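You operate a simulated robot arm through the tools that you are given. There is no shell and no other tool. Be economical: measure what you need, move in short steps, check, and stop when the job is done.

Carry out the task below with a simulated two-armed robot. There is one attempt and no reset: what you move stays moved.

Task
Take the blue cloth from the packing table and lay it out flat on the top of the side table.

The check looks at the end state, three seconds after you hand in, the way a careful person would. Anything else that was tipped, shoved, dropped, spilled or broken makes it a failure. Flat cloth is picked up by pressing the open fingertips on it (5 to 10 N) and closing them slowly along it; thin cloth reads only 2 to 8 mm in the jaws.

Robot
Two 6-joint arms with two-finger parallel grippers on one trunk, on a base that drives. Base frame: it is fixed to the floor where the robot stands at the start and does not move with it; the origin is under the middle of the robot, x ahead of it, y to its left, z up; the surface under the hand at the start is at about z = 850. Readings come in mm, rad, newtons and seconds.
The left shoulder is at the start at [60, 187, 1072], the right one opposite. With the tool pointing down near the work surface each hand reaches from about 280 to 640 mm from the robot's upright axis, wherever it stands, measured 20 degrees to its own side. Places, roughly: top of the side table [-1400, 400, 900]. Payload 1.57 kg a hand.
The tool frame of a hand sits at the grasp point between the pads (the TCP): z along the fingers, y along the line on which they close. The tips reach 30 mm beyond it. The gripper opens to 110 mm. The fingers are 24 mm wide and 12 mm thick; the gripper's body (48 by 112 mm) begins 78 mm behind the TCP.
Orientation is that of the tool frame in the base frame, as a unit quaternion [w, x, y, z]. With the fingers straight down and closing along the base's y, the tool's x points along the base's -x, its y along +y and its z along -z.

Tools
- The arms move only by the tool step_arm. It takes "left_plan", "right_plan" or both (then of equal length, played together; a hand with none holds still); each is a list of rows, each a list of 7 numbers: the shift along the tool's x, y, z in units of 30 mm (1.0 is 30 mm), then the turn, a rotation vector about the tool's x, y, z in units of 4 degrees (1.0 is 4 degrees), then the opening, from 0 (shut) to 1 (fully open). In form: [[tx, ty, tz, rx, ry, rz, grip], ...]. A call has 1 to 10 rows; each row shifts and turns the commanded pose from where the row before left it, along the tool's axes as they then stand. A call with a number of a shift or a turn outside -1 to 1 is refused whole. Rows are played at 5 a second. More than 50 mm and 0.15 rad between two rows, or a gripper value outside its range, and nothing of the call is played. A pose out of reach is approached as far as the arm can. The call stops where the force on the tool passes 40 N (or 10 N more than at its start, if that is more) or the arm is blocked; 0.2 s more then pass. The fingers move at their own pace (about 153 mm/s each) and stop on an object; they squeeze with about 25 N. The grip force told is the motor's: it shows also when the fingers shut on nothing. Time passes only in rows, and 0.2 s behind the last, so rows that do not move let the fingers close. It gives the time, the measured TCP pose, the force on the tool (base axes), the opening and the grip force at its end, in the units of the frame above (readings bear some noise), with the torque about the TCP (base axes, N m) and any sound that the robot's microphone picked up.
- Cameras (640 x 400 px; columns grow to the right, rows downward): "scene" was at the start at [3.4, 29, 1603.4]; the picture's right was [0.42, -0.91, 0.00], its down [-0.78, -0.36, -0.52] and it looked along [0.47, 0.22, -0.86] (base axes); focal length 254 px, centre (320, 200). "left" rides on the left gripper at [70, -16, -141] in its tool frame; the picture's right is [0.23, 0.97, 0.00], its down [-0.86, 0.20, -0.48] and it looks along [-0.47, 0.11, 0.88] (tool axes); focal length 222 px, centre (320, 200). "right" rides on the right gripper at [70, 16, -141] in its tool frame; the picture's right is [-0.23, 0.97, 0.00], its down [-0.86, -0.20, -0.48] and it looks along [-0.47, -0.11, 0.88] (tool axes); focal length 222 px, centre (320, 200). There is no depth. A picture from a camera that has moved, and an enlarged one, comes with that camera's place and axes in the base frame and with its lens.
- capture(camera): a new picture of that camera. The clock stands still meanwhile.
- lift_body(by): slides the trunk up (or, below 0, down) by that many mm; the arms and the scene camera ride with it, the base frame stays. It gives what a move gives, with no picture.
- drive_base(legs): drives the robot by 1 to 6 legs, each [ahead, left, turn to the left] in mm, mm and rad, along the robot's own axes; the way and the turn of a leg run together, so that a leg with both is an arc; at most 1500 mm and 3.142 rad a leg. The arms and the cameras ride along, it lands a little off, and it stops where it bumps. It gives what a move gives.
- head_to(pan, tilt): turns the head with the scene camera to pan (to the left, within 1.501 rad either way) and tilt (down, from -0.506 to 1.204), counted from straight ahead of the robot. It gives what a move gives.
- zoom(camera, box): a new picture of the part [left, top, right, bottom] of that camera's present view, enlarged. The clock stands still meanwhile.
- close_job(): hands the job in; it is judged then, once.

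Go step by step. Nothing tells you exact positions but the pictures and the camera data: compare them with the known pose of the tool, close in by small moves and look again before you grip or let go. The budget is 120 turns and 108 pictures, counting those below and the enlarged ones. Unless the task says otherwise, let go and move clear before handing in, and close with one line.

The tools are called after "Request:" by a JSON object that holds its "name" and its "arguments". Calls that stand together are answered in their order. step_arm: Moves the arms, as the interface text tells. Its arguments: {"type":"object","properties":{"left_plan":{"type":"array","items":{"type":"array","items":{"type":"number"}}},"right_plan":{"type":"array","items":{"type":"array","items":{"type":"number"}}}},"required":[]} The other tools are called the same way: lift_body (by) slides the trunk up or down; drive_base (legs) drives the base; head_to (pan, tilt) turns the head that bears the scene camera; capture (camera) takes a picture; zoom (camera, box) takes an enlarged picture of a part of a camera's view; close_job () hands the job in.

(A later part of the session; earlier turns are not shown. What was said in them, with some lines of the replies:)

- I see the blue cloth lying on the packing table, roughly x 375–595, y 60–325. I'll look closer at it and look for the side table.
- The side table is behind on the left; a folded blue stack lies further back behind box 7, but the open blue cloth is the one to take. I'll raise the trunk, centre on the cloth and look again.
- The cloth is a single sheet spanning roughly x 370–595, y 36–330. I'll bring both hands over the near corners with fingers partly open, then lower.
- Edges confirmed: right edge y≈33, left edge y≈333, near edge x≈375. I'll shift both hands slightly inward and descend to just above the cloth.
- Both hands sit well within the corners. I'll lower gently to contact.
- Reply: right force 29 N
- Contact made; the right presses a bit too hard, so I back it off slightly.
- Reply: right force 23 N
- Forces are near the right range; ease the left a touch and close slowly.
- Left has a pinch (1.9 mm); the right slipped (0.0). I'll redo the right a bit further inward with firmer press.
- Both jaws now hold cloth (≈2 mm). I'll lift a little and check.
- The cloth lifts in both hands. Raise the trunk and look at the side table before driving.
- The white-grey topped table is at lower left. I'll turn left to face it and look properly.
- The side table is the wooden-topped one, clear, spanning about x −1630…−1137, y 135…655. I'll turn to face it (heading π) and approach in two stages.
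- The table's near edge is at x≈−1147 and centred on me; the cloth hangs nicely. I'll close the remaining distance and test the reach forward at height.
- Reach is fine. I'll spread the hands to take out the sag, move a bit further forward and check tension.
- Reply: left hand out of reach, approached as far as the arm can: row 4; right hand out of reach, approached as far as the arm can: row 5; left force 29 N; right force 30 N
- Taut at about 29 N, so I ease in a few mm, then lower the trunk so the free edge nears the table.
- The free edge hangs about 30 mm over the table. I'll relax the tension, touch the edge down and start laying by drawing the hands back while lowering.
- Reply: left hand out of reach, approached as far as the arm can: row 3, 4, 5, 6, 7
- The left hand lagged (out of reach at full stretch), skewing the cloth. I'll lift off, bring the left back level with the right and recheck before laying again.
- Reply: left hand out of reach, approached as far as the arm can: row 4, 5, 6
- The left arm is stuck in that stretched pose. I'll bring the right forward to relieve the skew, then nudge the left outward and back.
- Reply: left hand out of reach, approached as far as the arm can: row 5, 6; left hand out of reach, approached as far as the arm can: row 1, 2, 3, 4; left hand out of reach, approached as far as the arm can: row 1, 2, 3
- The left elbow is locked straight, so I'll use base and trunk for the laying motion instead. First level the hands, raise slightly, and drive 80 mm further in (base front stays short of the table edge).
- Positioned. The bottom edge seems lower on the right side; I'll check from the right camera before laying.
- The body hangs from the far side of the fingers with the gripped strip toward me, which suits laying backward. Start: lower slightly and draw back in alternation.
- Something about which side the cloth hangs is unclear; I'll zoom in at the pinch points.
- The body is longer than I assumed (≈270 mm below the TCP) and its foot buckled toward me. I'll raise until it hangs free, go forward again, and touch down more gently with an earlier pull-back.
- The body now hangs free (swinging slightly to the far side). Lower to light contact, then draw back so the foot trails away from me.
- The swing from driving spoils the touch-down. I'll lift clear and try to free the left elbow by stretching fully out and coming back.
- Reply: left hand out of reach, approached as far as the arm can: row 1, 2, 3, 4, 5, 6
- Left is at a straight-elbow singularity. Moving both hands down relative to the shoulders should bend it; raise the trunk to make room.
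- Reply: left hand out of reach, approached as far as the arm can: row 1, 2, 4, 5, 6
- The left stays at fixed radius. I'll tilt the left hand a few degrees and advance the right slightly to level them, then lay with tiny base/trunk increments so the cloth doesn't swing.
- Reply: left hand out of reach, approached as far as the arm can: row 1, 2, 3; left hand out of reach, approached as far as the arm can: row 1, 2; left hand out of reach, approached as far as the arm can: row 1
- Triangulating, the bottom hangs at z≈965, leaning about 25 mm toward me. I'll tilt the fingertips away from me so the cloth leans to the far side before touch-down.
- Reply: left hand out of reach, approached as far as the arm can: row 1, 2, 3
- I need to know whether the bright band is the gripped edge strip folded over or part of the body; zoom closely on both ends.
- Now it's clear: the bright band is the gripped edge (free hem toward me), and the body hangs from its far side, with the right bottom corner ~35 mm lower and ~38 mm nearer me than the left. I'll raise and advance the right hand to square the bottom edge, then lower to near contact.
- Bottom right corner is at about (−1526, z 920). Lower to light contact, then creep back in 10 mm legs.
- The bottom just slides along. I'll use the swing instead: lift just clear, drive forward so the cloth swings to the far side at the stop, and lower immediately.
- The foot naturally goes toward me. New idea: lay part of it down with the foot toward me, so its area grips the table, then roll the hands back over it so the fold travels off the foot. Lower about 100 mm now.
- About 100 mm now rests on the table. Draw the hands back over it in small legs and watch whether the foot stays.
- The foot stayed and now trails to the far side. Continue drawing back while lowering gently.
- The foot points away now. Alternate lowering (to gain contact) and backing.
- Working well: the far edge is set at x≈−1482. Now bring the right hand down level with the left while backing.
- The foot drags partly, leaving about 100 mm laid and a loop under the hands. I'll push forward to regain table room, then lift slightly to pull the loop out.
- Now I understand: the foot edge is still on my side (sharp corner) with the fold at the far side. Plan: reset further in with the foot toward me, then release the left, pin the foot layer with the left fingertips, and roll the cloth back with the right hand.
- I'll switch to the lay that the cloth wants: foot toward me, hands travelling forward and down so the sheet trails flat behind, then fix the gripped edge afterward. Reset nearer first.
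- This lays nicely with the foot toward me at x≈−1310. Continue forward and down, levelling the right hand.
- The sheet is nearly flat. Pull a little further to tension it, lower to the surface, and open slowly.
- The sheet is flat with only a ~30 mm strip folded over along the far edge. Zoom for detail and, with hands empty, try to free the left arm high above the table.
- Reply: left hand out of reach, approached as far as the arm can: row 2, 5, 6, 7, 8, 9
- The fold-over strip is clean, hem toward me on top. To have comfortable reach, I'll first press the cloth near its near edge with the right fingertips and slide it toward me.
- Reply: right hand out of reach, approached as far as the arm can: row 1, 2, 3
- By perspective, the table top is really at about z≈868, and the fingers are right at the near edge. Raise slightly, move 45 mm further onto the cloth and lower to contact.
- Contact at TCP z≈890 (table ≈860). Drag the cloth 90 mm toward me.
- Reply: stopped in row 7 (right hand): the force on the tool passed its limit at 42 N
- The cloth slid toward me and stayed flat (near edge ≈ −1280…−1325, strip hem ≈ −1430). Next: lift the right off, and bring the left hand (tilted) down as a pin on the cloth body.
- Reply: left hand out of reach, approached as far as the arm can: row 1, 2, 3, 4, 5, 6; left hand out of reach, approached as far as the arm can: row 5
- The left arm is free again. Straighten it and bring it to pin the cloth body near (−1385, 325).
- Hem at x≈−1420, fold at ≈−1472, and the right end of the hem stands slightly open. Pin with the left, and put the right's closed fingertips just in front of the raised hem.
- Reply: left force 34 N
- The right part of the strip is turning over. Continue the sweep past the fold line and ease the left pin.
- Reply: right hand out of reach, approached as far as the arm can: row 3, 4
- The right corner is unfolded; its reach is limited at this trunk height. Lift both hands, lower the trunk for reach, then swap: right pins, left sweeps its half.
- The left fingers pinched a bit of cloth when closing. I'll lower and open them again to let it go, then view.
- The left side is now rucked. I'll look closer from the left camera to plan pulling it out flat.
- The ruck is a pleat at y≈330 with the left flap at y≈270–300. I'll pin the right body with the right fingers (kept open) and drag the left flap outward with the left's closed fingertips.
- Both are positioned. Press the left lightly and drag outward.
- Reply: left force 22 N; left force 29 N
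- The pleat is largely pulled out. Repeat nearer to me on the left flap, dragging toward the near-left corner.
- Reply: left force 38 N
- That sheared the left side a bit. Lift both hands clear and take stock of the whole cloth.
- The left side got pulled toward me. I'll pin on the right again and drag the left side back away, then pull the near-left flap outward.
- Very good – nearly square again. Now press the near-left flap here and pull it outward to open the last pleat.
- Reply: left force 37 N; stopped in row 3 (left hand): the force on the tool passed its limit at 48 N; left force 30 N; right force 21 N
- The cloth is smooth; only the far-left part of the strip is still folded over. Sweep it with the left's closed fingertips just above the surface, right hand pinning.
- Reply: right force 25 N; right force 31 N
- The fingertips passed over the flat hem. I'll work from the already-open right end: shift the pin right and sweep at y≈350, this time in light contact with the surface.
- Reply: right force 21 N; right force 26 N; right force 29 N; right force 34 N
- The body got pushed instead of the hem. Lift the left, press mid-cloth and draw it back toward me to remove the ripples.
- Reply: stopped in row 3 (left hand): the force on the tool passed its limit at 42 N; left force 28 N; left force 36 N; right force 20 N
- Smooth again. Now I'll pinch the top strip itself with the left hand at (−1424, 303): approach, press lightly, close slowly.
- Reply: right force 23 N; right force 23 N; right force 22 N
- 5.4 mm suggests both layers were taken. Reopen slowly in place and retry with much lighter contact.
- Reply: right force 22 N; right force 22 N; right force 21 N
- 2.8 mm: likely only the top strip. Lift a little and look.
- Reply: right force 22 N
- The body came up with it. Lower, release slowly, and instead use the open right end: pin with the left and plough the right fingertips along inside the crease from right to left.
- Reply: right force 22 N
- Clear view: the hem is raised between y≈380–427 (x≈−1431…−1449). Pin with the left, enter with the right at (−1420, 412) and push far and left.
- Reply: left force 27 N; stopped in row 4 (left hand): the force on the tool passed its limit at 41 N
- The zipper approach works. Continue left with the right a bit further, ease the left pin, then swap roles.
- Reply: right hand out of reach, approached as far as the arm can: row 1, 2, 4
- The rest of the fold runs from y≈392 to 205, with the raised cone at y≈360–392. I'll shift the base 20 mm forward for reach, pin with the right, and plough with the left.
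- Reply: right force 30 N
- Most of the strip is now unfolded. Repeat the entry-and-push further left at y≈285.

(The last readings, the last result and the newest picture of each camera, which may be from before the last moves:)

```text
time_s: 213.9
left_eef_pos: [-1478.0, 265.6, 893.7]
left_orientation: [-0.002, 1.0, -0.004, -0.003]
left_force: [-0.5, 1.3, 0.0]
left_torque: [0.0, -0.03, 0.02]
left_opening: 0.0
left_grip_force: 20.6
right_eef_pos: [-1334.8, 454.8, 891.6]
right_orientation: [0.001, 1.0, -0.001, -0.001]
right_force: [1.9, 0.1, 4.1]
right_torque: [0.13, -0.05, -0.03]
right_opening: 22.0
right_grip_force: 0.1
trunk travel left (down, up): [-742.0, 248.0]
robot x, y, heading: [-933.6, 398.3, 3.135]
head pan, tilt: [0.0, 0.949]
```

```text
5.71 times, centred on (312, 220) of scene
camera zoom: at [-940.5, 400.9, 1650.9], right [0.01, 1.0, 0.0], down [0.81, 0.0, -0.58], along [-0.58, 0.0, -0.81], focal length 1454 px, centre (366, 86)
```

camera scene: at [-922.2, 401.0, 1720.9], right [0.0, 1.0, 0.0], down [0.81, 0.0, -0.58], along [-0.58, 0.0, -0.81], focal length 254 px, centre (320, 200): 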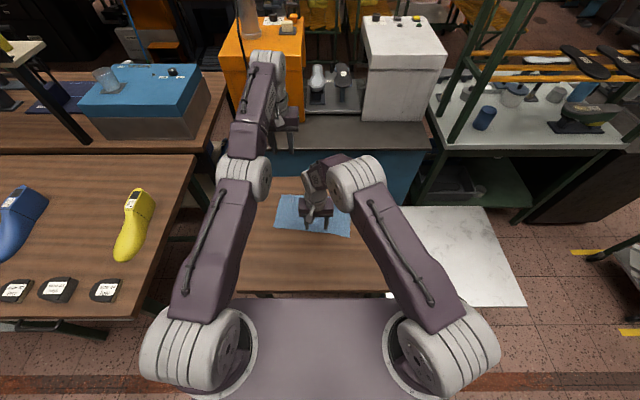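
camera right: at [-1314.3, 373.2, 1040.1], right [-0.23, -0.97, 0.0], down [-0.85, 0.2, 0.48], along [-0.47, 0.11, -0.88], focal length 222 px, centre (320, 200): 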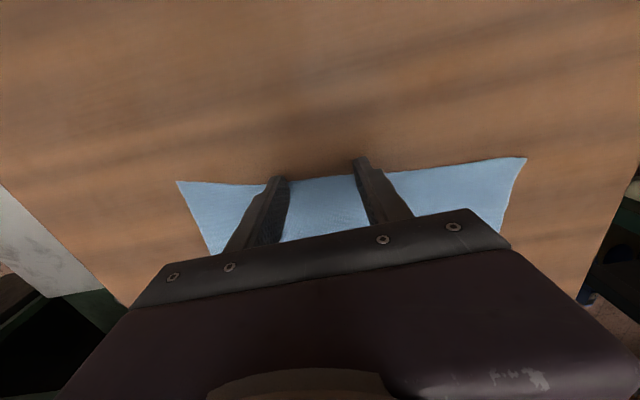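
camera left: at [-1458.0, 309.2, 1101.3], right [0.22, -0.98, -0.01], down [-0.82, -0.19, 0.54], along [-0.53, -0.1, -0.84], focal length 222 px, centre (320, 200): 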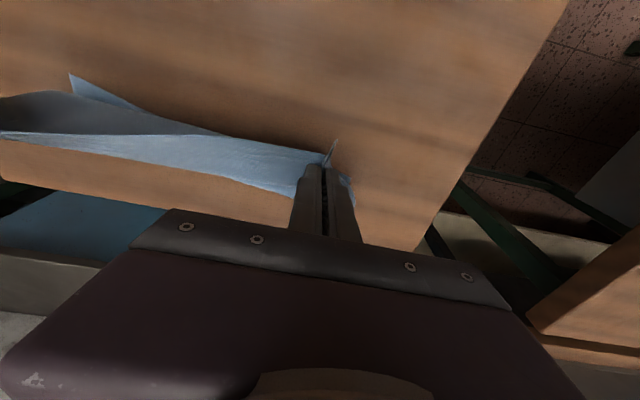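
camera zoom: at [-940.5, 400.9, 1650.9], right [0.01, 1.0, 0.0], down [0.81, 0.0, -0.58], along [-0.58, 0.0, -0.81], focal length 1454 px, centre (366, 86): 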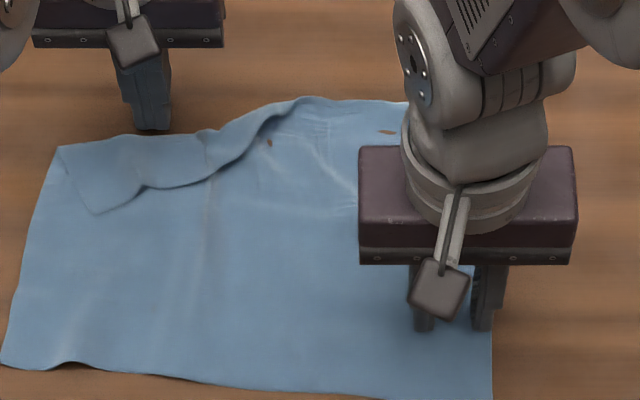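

It slipped over there; the cone is at y≈310–330. Re-enter at y=318 slightly lower and, after pushing far, plough continuously left to the cloth's left edge without lifting.

Request:
{"name": "step_arm", "arguments": {"left_plan": [[0, 0, -0.8, 0, 0, 0, 0], [0.9, -0.6, 0, 0, 0, 0, 0], [0.87, -0.6, 0, 0, 0, 0, 0], [0, -0.55, 0, 0, 0, 0, 0], [0, 0, 0.83, 0, 0, 0, 0]], "right_plan": [[0, 0, 0.02, 0, 0, 0, 0.2], [0, 0, 0, 0, 0, 0, 0.2], [0, 0, 0, 0, 0, 0, 0.2], [0, 0, 0, 0, 0, 0, 0.2], [0, 0, 0, 0, 0, 0, 0.2]]}}

Request:
{"name": "step_arm", "arguments": {"left_plan": [[0, 0, 0.02, 0, 0, 0, 0], [0, 0, 0, 0, 0, 0, 0]]}}

```text
time_s: 215.2
left_eef_pos: [-1425.5, 318.0, 891.9]
left_orientation: [-0.001, 1.0, -0.003, -0.004]
left_force: [-0.7, -0.1, -0.3]
left_torque: [0.03, 0.0, 0.05]
left_opening: 0.0
left_grip_force: 21.3
right_eef_pos: [-1334.6, 454.2, 890.1]
right_orientation: [0.0, 1.0, -0.003, -0.001]
right_force: [0.7, 1.7, 12.9]
right_torque: [0.27, -0.06, 0.01]
right_opening: 22.5
right_grip_force: 0.1
trunk travel left (down, up): [-742.0, 248.0]
robot x, y, heading: [-928.0, 397.1, 3.135]
head pan, tilt: [0.0, 0.949]
```

```text
time_s: 215.8
left_eef_pos: [-1425.0, 317.5, 891.7]
left_orientation: [-0.001, 1.0, -0.002, -0.004]
left_force: [-1.0, -0.7, 1.3]
left_torque: [-0.02, 0.01, 0.02]
left_opening: 0.5
left_grip_force: 21.7
right_eef_pos: [-1335.2, 454.7, 891.5]
right_orientation: [0.001, 1.0, -0.001, -0.002]
right_force: [-0.1, 0.8, 13.9]
right_torque: [0.2, -0.04, 0.01]
right_opening: 22.0
right_grip_force: 0.4
trunk travel left (down, up): [-742.0, 248.0]
robot x, y, heading: [-930.3, 403.2, 3.137]
head pan, tilt: [0.0, 0.949]
```

Request:
{"name": "step_arm", "arguments": {"left_plan": [[-0.4, 0, 0, 0, 0, 0, 0], [-0.4, 0, 0, 0, 0, 0, 0], [-0.4, 0.05, 0, 0, 0, 0, 0], [-0.35, 0.25, 0, 0, 0, 0, 0], [0, 0.35, 0, 0, 0, 0, 0], [0, 0.35, 0, 0, 0, 0, 0], [0, 0.35, 0, 0, 0, 0, 0], [0, 0.35, 0, 0, 0, 0, 0]]}}

Request:
{"name": "zoom", "arguments": {"camera": "scene", "box": [256, 185, 368, 255]}}

```text
time_s: 217.6
left_eef_pos: [-1471.8, 267.9, 890.9]
left_orientation: [0.0, 1.0, -0.003, -0.003]
left_force: [0.3, -0.5, -0.4]
left_torque: [0.01, 0.0, -0.02]
left_opening: 0.2
left_grip_force: 21.3
right_eef_pos: [-1335.6, 454.1, 891.2]
right_orientation: [0.002, 1.0, -0.001, -0.002]
right_force: [-1.1, 0.1, 16.8]
right_torque: [0.29, -0.02, 0.02]
right_opening: 22.1
right_grip_force: 0.1
trunk travel left (down, up): [-742.0, 248.0]
robot x, y, heading: [-931.0, 402.9, 3.139]
head pan, tilt: [0.0, 0.949]
```

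```text
5.71 times, centred on (312, 220) of scene
camera zoom: at [-939.6, 400.7, 1651.0], right [0.01, 1.0, 0.0], down [0.81, 0.0, -0.58], along [-0.58, 0.0, -0.81], focal length 1454 px, centre (366, 86)
```

zoom: 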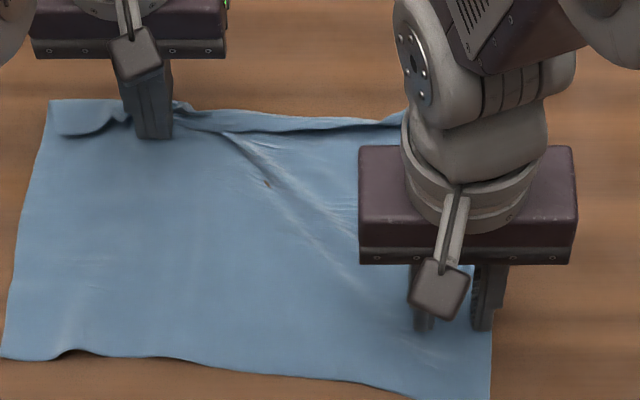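

Nearly all unfolded; only a small tongue at the far-left corner remains. Continue the plough left past the edge.

Request:
{"name": "step_arm", "arguments": {"left_plan": [[-0.15, 0.3, 0, 0, 0, 0, 0], [-0.1, 0.35, 0, 0, 0, 0, 0], [0, 0.35, 0, 0, 0, 0, 0], [0, 0.35, 0, 0, 0, 0, 0], [0, 0.4, 0, 0, 0, 0, 0], [0, 0.4, 0, 0, 0, 0, 0], [0, 0.3, 0, 0, 0, 0, 0]]}}

Request:
{"name": "step_arm", "arguments": {"left_plan": [[0, 0, -0.9, 0, 0, 0, 0], [0.6, 0, -0.9, 0, 0, 0, 0], [0.9, 0, 0, 0, 0, 0, 0], [0.9, 0, 0, 0, 0, 0, 0], [0.9, 0, 0, 0, 0, 0, 0], [0.9, 0, 0, 0, 0, 0, 0]], "right_plan": [[0, 0, -0.5, 0, 0, 0, 0.2], [0, -0.6, -0.9, 0, 0, 0, 0.2], [0.3, -0.9, -0.5, 0, 0, 0, 0.2], [0, -0.9, 0, 0, 0, 0, 0.2], [0, -0.9, 0, 0, 0, 0, 0.2], [0, 0, 0, 0, 0, 0, 0.2]]}}

Request:
{"name": "zoom", "arguments": {"camera": "scene", "box": [250, 180, 378, 260]}}

```text
time_s: 219.2
left_eef_pos: [-1479.4, 192.2, 892.4]
left_orientation: [-0.001, 1.0, -0.002, -0.004]
left_force: [0.1, -0.2, 0.0]
left_torque: [0.01, -0.02, -0.02]
left_opening: 0.0
left_grip_force: 21.8
right_eef_pos: [-1334.8, 455.6, 892.6]
right_orientation: [0.001, 1.0, -0.001, -0.002]
right_force: [-1.7, 1.7, 18.1]
right_torque: [0.3, -0.01, 0.01]
right_opening: 22.3
right_grip_force: 1.0
trunk travel left (down, up): [-742.0, 248.0]
robot x, y, heading: [-930.7, 400.8, 3.138]
head pan, tilt: [0.0, 0.949]
```

```text
time_s: 220.6
left_eef_pos: [-1353.2, 191.0, 944.9]
left_orientation: [0.0, 1.0, -0.003, -0.003]
left_force: [0.1, -0.8, 0.0]
left_torque: [-0.01, 0.01, 0.01]
left_opening: 0.2
left_grip_force: 21.0
right_eef_pos: [-1325.5, 554.6, 947.8]
right_orientation: [0.001, 1.0, -0.001, -0.001]
right_force: [0.6, -0.4, -0.8]
right_torque: [0.02, -0.01, -0.01]
right_opening: 21.8
right_grip_force: 0.0
trunk travel left (down, up): [-742.0, 248.0]
robot x, y, heading: [-929.5, 397.6, 3.137]
head pan, tilt: [0.0, 0.949]
```

```text
5.00 times, centred on (314, 220) of scene
camera zoom: at [-940.4, 400.5, 1650.9], right [0.01, 1.0, 0.0], down [0.81, 0.0, -0.58], along [-0.58, 0.0, -0.81], focal length 1272 px, centre (350, 100)
```

zoom: 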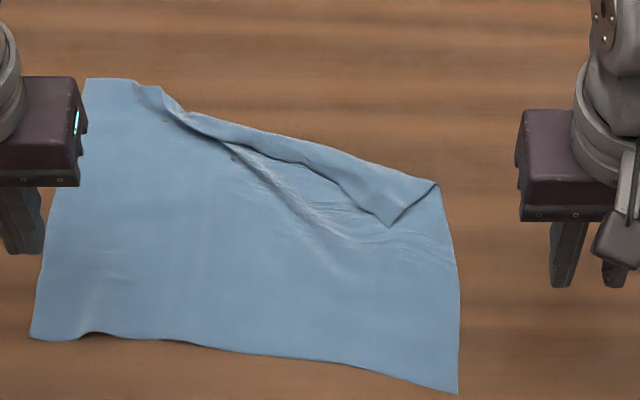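

The left side is fully open now, but the right part of the strip folded back over (hem from (−1463, 322) to the corner at (−1394, 428)). I'll pin with the right at (−1320, 430) and plough with the left from y≈345 rightward along the crease.

Request:
{"name": "step_arm", "arguments": {"left_plan": [[-0.42, -0.855, 0, 0, 0, 0, 0], [-0.42, -0.855, 0, 0, 0, 0, 0], [-0.42, -0.855, 0, 0, 0, 0, 0], [-0.42, -0.855, 0, 0, 0, 0, 0], [-0.42, -0.855, 0, 0, 0, 0, 0], [-0.42, -0.855, 0, 0, 0, 0, 0], [0, 0, 0.9, 0, 0, 0, 0], [0, 0, 0.84, 0, 0, 0, 0]], "right_plan": [[0, 0.82, 0, 0, 0, 0, 0.2], [0, 0.82, 0, 0, 0, 0, 0.2], [0, 0.82, 0, 0, 0, 0, 0.2], [0, 0.82, 0, 0, 0, 0, 0.2], [0, 0.82, 0, 0, 0, 0, 0.2], [0, 0, 0.9, 0, 0, 0, 0.2], [0, 0, 0.9, 0, 0, 0, 0.2], [0, 0, 0.12, 0, 0, 0, 0.2]]}}

```text
time_s: 222.3
left_eef_pos: [-1426.1, 347.6, 894.2]
left_orientation: [0.001, 1.0, -0.003, -0.004]
left_force: [-0.6, -0.2, 0.6]
left_torque: [-0.05, -0.01, -0.02]
left_opening: 0.0
left_grip_force: 21.4
right_eef_pos: [-1327.2, 429.8, 891.6]
right_orientation: [0.003, 1.0, -0.001, -0.003]
right_force: [-2.5, -0.8, 13.4]
right_torque: [0.19, 0.04, 0.05]
right_opening: 22.4
right_grip_force: 0.2
trunk travel left (down, up): [-742.0, 248.0]
robot x, y, heading: [-930.9, 397.7, 3.137]
head pan, tilt: [0.0, 0.949]
```

Request:
{"name": "step_arm", "arguments": {"left_plan": [[0, 0, 0.06, 0, 0, 0, 0], [-0.4, 0, 0, 0, 0, 0, 0], [-0.4, 0, 0, 0, 0, 0, 0], [-0.4, 0, 0, 0, 0, 0, 0], [-0.4, -0.1, 0, 0, 0, 0, 0], [0, -0.3, 0, 0, 0, 0, 0], [0.1, -0.4, 0, 0, 0, 0, 0], [0.1, -0.4, 0, 0, 0, 0, 0], [0.1, -0.4, 0, 0, 0, 0, 0], [0.1, -0.4, 0, 0, 0, 0, 0]]}}

Request:
{"name": "step_arm", "arguments": {"left_plan": [[0.1, -0.4, 0, 0, 0, 0, 0], [0.1, -0.4, 0, 0, 0, 0, 0], [0.1, -0.4, 0, 0, 0, 0, 0], [0.1, -0.4, 0, 0, 0, 0, 0], [0.1, -0.4, 0, 0, 0, 0, 0], [0, -0.3, 0, 0, 0, 0, 0]]}}

```text
time_s: 224.6
left_eef_pos: [-1463.2, 406.9, 893.5]
left_orientation: [-0.001, 1.0, -0.002, -0.004]
left_force: [0.9, 0.4, 0.8]
left_torque: [0.02, -0.02, -0.01]
left_opening: 0.0
left_grip_force: 21.3
right_eef_pos: [-1325.9, 429.2, 890.3]
right_orientation: [0.002, 1.0, -0.002, -0.002]
right_force: [-10.3, -0.7, 37.4]
right_torque: [0.37, 0.1, 0.06]
right_opening: 22.3
right_grip_force: 0.3
trunk travel left (down, up): [-742.0, 248.0]
robot x, y, heading: [-931.3, 402.4, 3.137]
head pan, tilt: [0.0, 0.949]
```

```text
time_s: 225.5
left_eef_pos: [-1454.8, 445.4, 893.6]
left_orientation: [-0.002, 1.0, 0.001, -0.007]
left_force: [-0.7, -0.6, 1.2]
left_torque: [0.0, 0.02, 0.0]
left_opening: 0.1
left_grip_force: 21.3
right_eef_pos: [-1324.0, 430.5, 891.0]
right_orientation: [0.0, 1.0, -0.002, -0.001]
right_force: [3.2, -1.8, 22.6]
right_torque: [0.13, -0.2, 0.0]
right_opening: 21.4
right_grip_force: 0.0
trunk travel left (down, up): [-742.0, 248.0]
robot x, y, heading: [-932.4, 399.1, 3.138]
head pan, tilt: [0.0, 0.949]
stopped in row 4 (right hand): the force on the tool passed its limit at 51 N (the readings are from after the stop); the commanded pose is now the measured one
```

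The arms are getting close at the crossing. Move the right hand up and outward first, then finish the last bit of the plough and retract both.

Request:
{"name": "step_arm", "arguments": {"right_plan": [[0, -0.1, -0.4, 0, 0, 0, 0.2], [0.2, -0.7, -0.4, 0, 0, 0, 0.2], [0.2, -0.8, 0, 0, 0, 0, 0.2], [0.2, -0.8, 0, 0, 0, 0, 0.2], [0.2, -0.8, 0, 0, 0, 0, 0.2]]}}

Request:
{"name": "step_arm", "arguments": {"left_plan": [[0, -0.4, 0, 0, 0, 0, 0], [0.1, -0.4, 0, 0, 0, 0, 0], [0.1, -0.4, 0, 0, 0, 0, 0], [0, 0, -0.9, 0, 0, 0, 0], [0.3, 0, -0.9, 0, 0, 0, 0]]}}

Request:
{"name": "step_arm", "arguments": {"left_plan": [[0.8, 0.9, 0, 0, 0, 0, 0], [0.8, 0.9, 0, 0, 0, 0, 0], [0.5, 0.9, 0, 0, 0, 0, 0], [0.5, 0.9, 0, 0, 0, 0, 0], [0.2, 0.9, 0, 0, 0, 0, 0], [0, 0.9, 0, 0, 0, 0, 0], [0, 0.9, 0, 0, 0, 0, 0], [0, 0.9, 0, 0, 0, 0, 0]]}}

Request:
{"name": "zoom", "arguments": {"camera": "scene", "box": [250, 175, 394, 265]}}

```text
time_s: 226.7
left_eef_pos: [-1457.2, 447.1, 893.1]
left_orientation: [-0.001, 1.0, 0.001, -0.005]
left_force: [-0.1, -0.6, -0.2]
left_torque: [0.0, -0.02, 0.01]
left_opening: 0.0
left_grip_force: 21.0
right_eef_pos: [-1302.8, 527.4, 912.0]
right_orientation: [0.001, 1.0, -0.003, -0.001]
right_force: [-0.4, -0.3, 0.3]
right_torque: [-0.01, 0.0, -0.01]
right_opening: 22.0
right_grip_force: 0.1
trunk travel left (down, up): [-742.0, 248.0]
robot x, y, heading: [-930.2, 401.5, 3.135]
head pan, tilt: [0.0, 0.949]
```

```text
time_s: 227.9
left_eef_pos: [-1440.6, 481.7, 945.0]
left_orientation: [-0.001, 1.0, 0.001, -0.005]
left_force: [0.1, -0.6, 1.0]
left_torque: [0.02, 0.0, 0.0]
left_opening: 0.1
left_grip_force: 21.4
right_eef_pos: [-1302.3, 527.5, 913.7]
right_orientation: [0.0, 1.0, -0.002, -0.002]
right_force: [1.2, -0.2, -1.1]
right_torque: [-0.01, -0.02, 0.0]
right_opening: 21.9
right_grip_force: 0.1
trunk travel left (down, up): [-742.0, 248.0]
robot x, y, heading: [-933.9, 401.2, 3.137]
head pan, tilt: [0.0, 0.949]
```

```text
time_s: 229.7
left_eef_pos: [-1358.9, 265.4, 945.1]
left_orientation: [-0.002, 1.0, 0.001, -0.005]
left_force: [0.0, 0.0, -0.2]
left_torque: [0.0, -0.01, 0.03]
left_opening: 0.1
left_grip_force: 21.6
right_eef_pos: [-1302.8, 527.0, 912.6]
right_orientation: [0.001, 1.0, -0.003, -0.001]
right_force: [-0.2, 1.1, -0.7]
right_torque: [0.02, 0.0, -0.02]
right_opening: 22.0
right_grip_force: 0.1
trunk travel left (down, up): [-742.0, 248.0]
robot x, y, heading: [-929.5, 397.5, 3.137]
head pan, tilt: [0.0, 0.949]
```

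```text
4.44 times, centred on (322, 220) of scene
camera zoom: at [-941.5, 400.0, 1650.9], right [0.0, 1.0, 0.0], down [0.81, 0.0, -0.58], along [-0.58, 0.0, -0.81], focal length 1130 px, centre (311, 111)
```

zoom: 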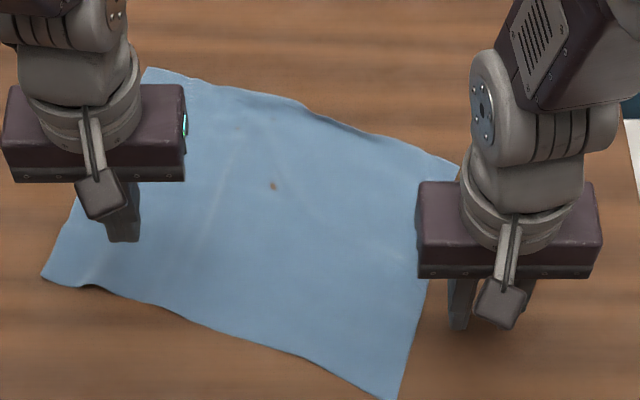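

The cloth now lies fully unfolded and flat on the side table. Lift both hands straight up, back away and take a last look.

Request:
{"name": "lift_body", "arguments": {"by": 150}}

Request:
{"name": "drive_base", "arguments": {"legs": [[-200, 0, 0]]}}

Request:
{"name": "zoom", "arguments": {"camera": "scene", "box": [230, 130, 390, 230]}}

```text
time_s: 231.4
left_eef_pos: [-1358.5, 265.4, 1095.4]
left_orientation: [-0.002, 1.0, 0.001, -0.004]
left_force: [-0.3, 0.1, 0.1]
left_torque: [-0.01, -0.02, 0.02]
left_opening: 0.1
left_grip_force: 21.5
right_eef_pos: [-1302.3, 526.9, 1062.7]
right_orientation: [0.001, 1.0, -0.002, -0.001]
right_force: [-0.3, -0.1, 0.0]
right_torque: [0.0, 0.01, 0.0]
right_opening: 21.9
right_grip_force: 0.1
trunk travel left (down, up): [-892.0, 98.0]
robot x, y, heading: [-928.9, 402.7, 3.14]
head pan, tilt: [0.0, 0.949]
```

```text
time_s: 233.0
left_eef_pos: [-1161.4, 265.4, 1093.5]
left_orientation: [-0.002, 1.0, -0.001, -0.003]
left_force: [-1.1, 0.3, 0.3]
left_torque: [0.01, -0.06, 0.01]
left_opening: 0.1
left_grip_force: 21.3
right_eef_pos: [-1104.3, 526.5, 1062.1]
right_orientation: [0.001, 1.0, -0.004, 0.001]
right_force: [-1.0, -0.4, 0.1]
right_torque: [-0.01, -0.05, 0.01]
right_opening: 22.1
right_grip_force: 0.1
trunk travel left (down, up): [-892.0, 98.0]
robot x, y, heading: [-731.6, 401.2, 3.135]
head pan, tilt: [0.0, 0.949]
```

```text
refused: no pictures are left
```

The pictures are used up. The last one showed the cloth flat, unfolded and entirely on the table, and both hands are now clear, so I'm handing in.

Request:
{"name": "close_job", "arguments": {}}

```text
The job is handed in.
```

The blue cloth is laid out on top of the side table. It looked flat and fully unfolded in my last picture, apart from a slightly raised far edge and one corner hidden behind a gripper. Both hands are clear, but I had no pictures left to check after I backed away.
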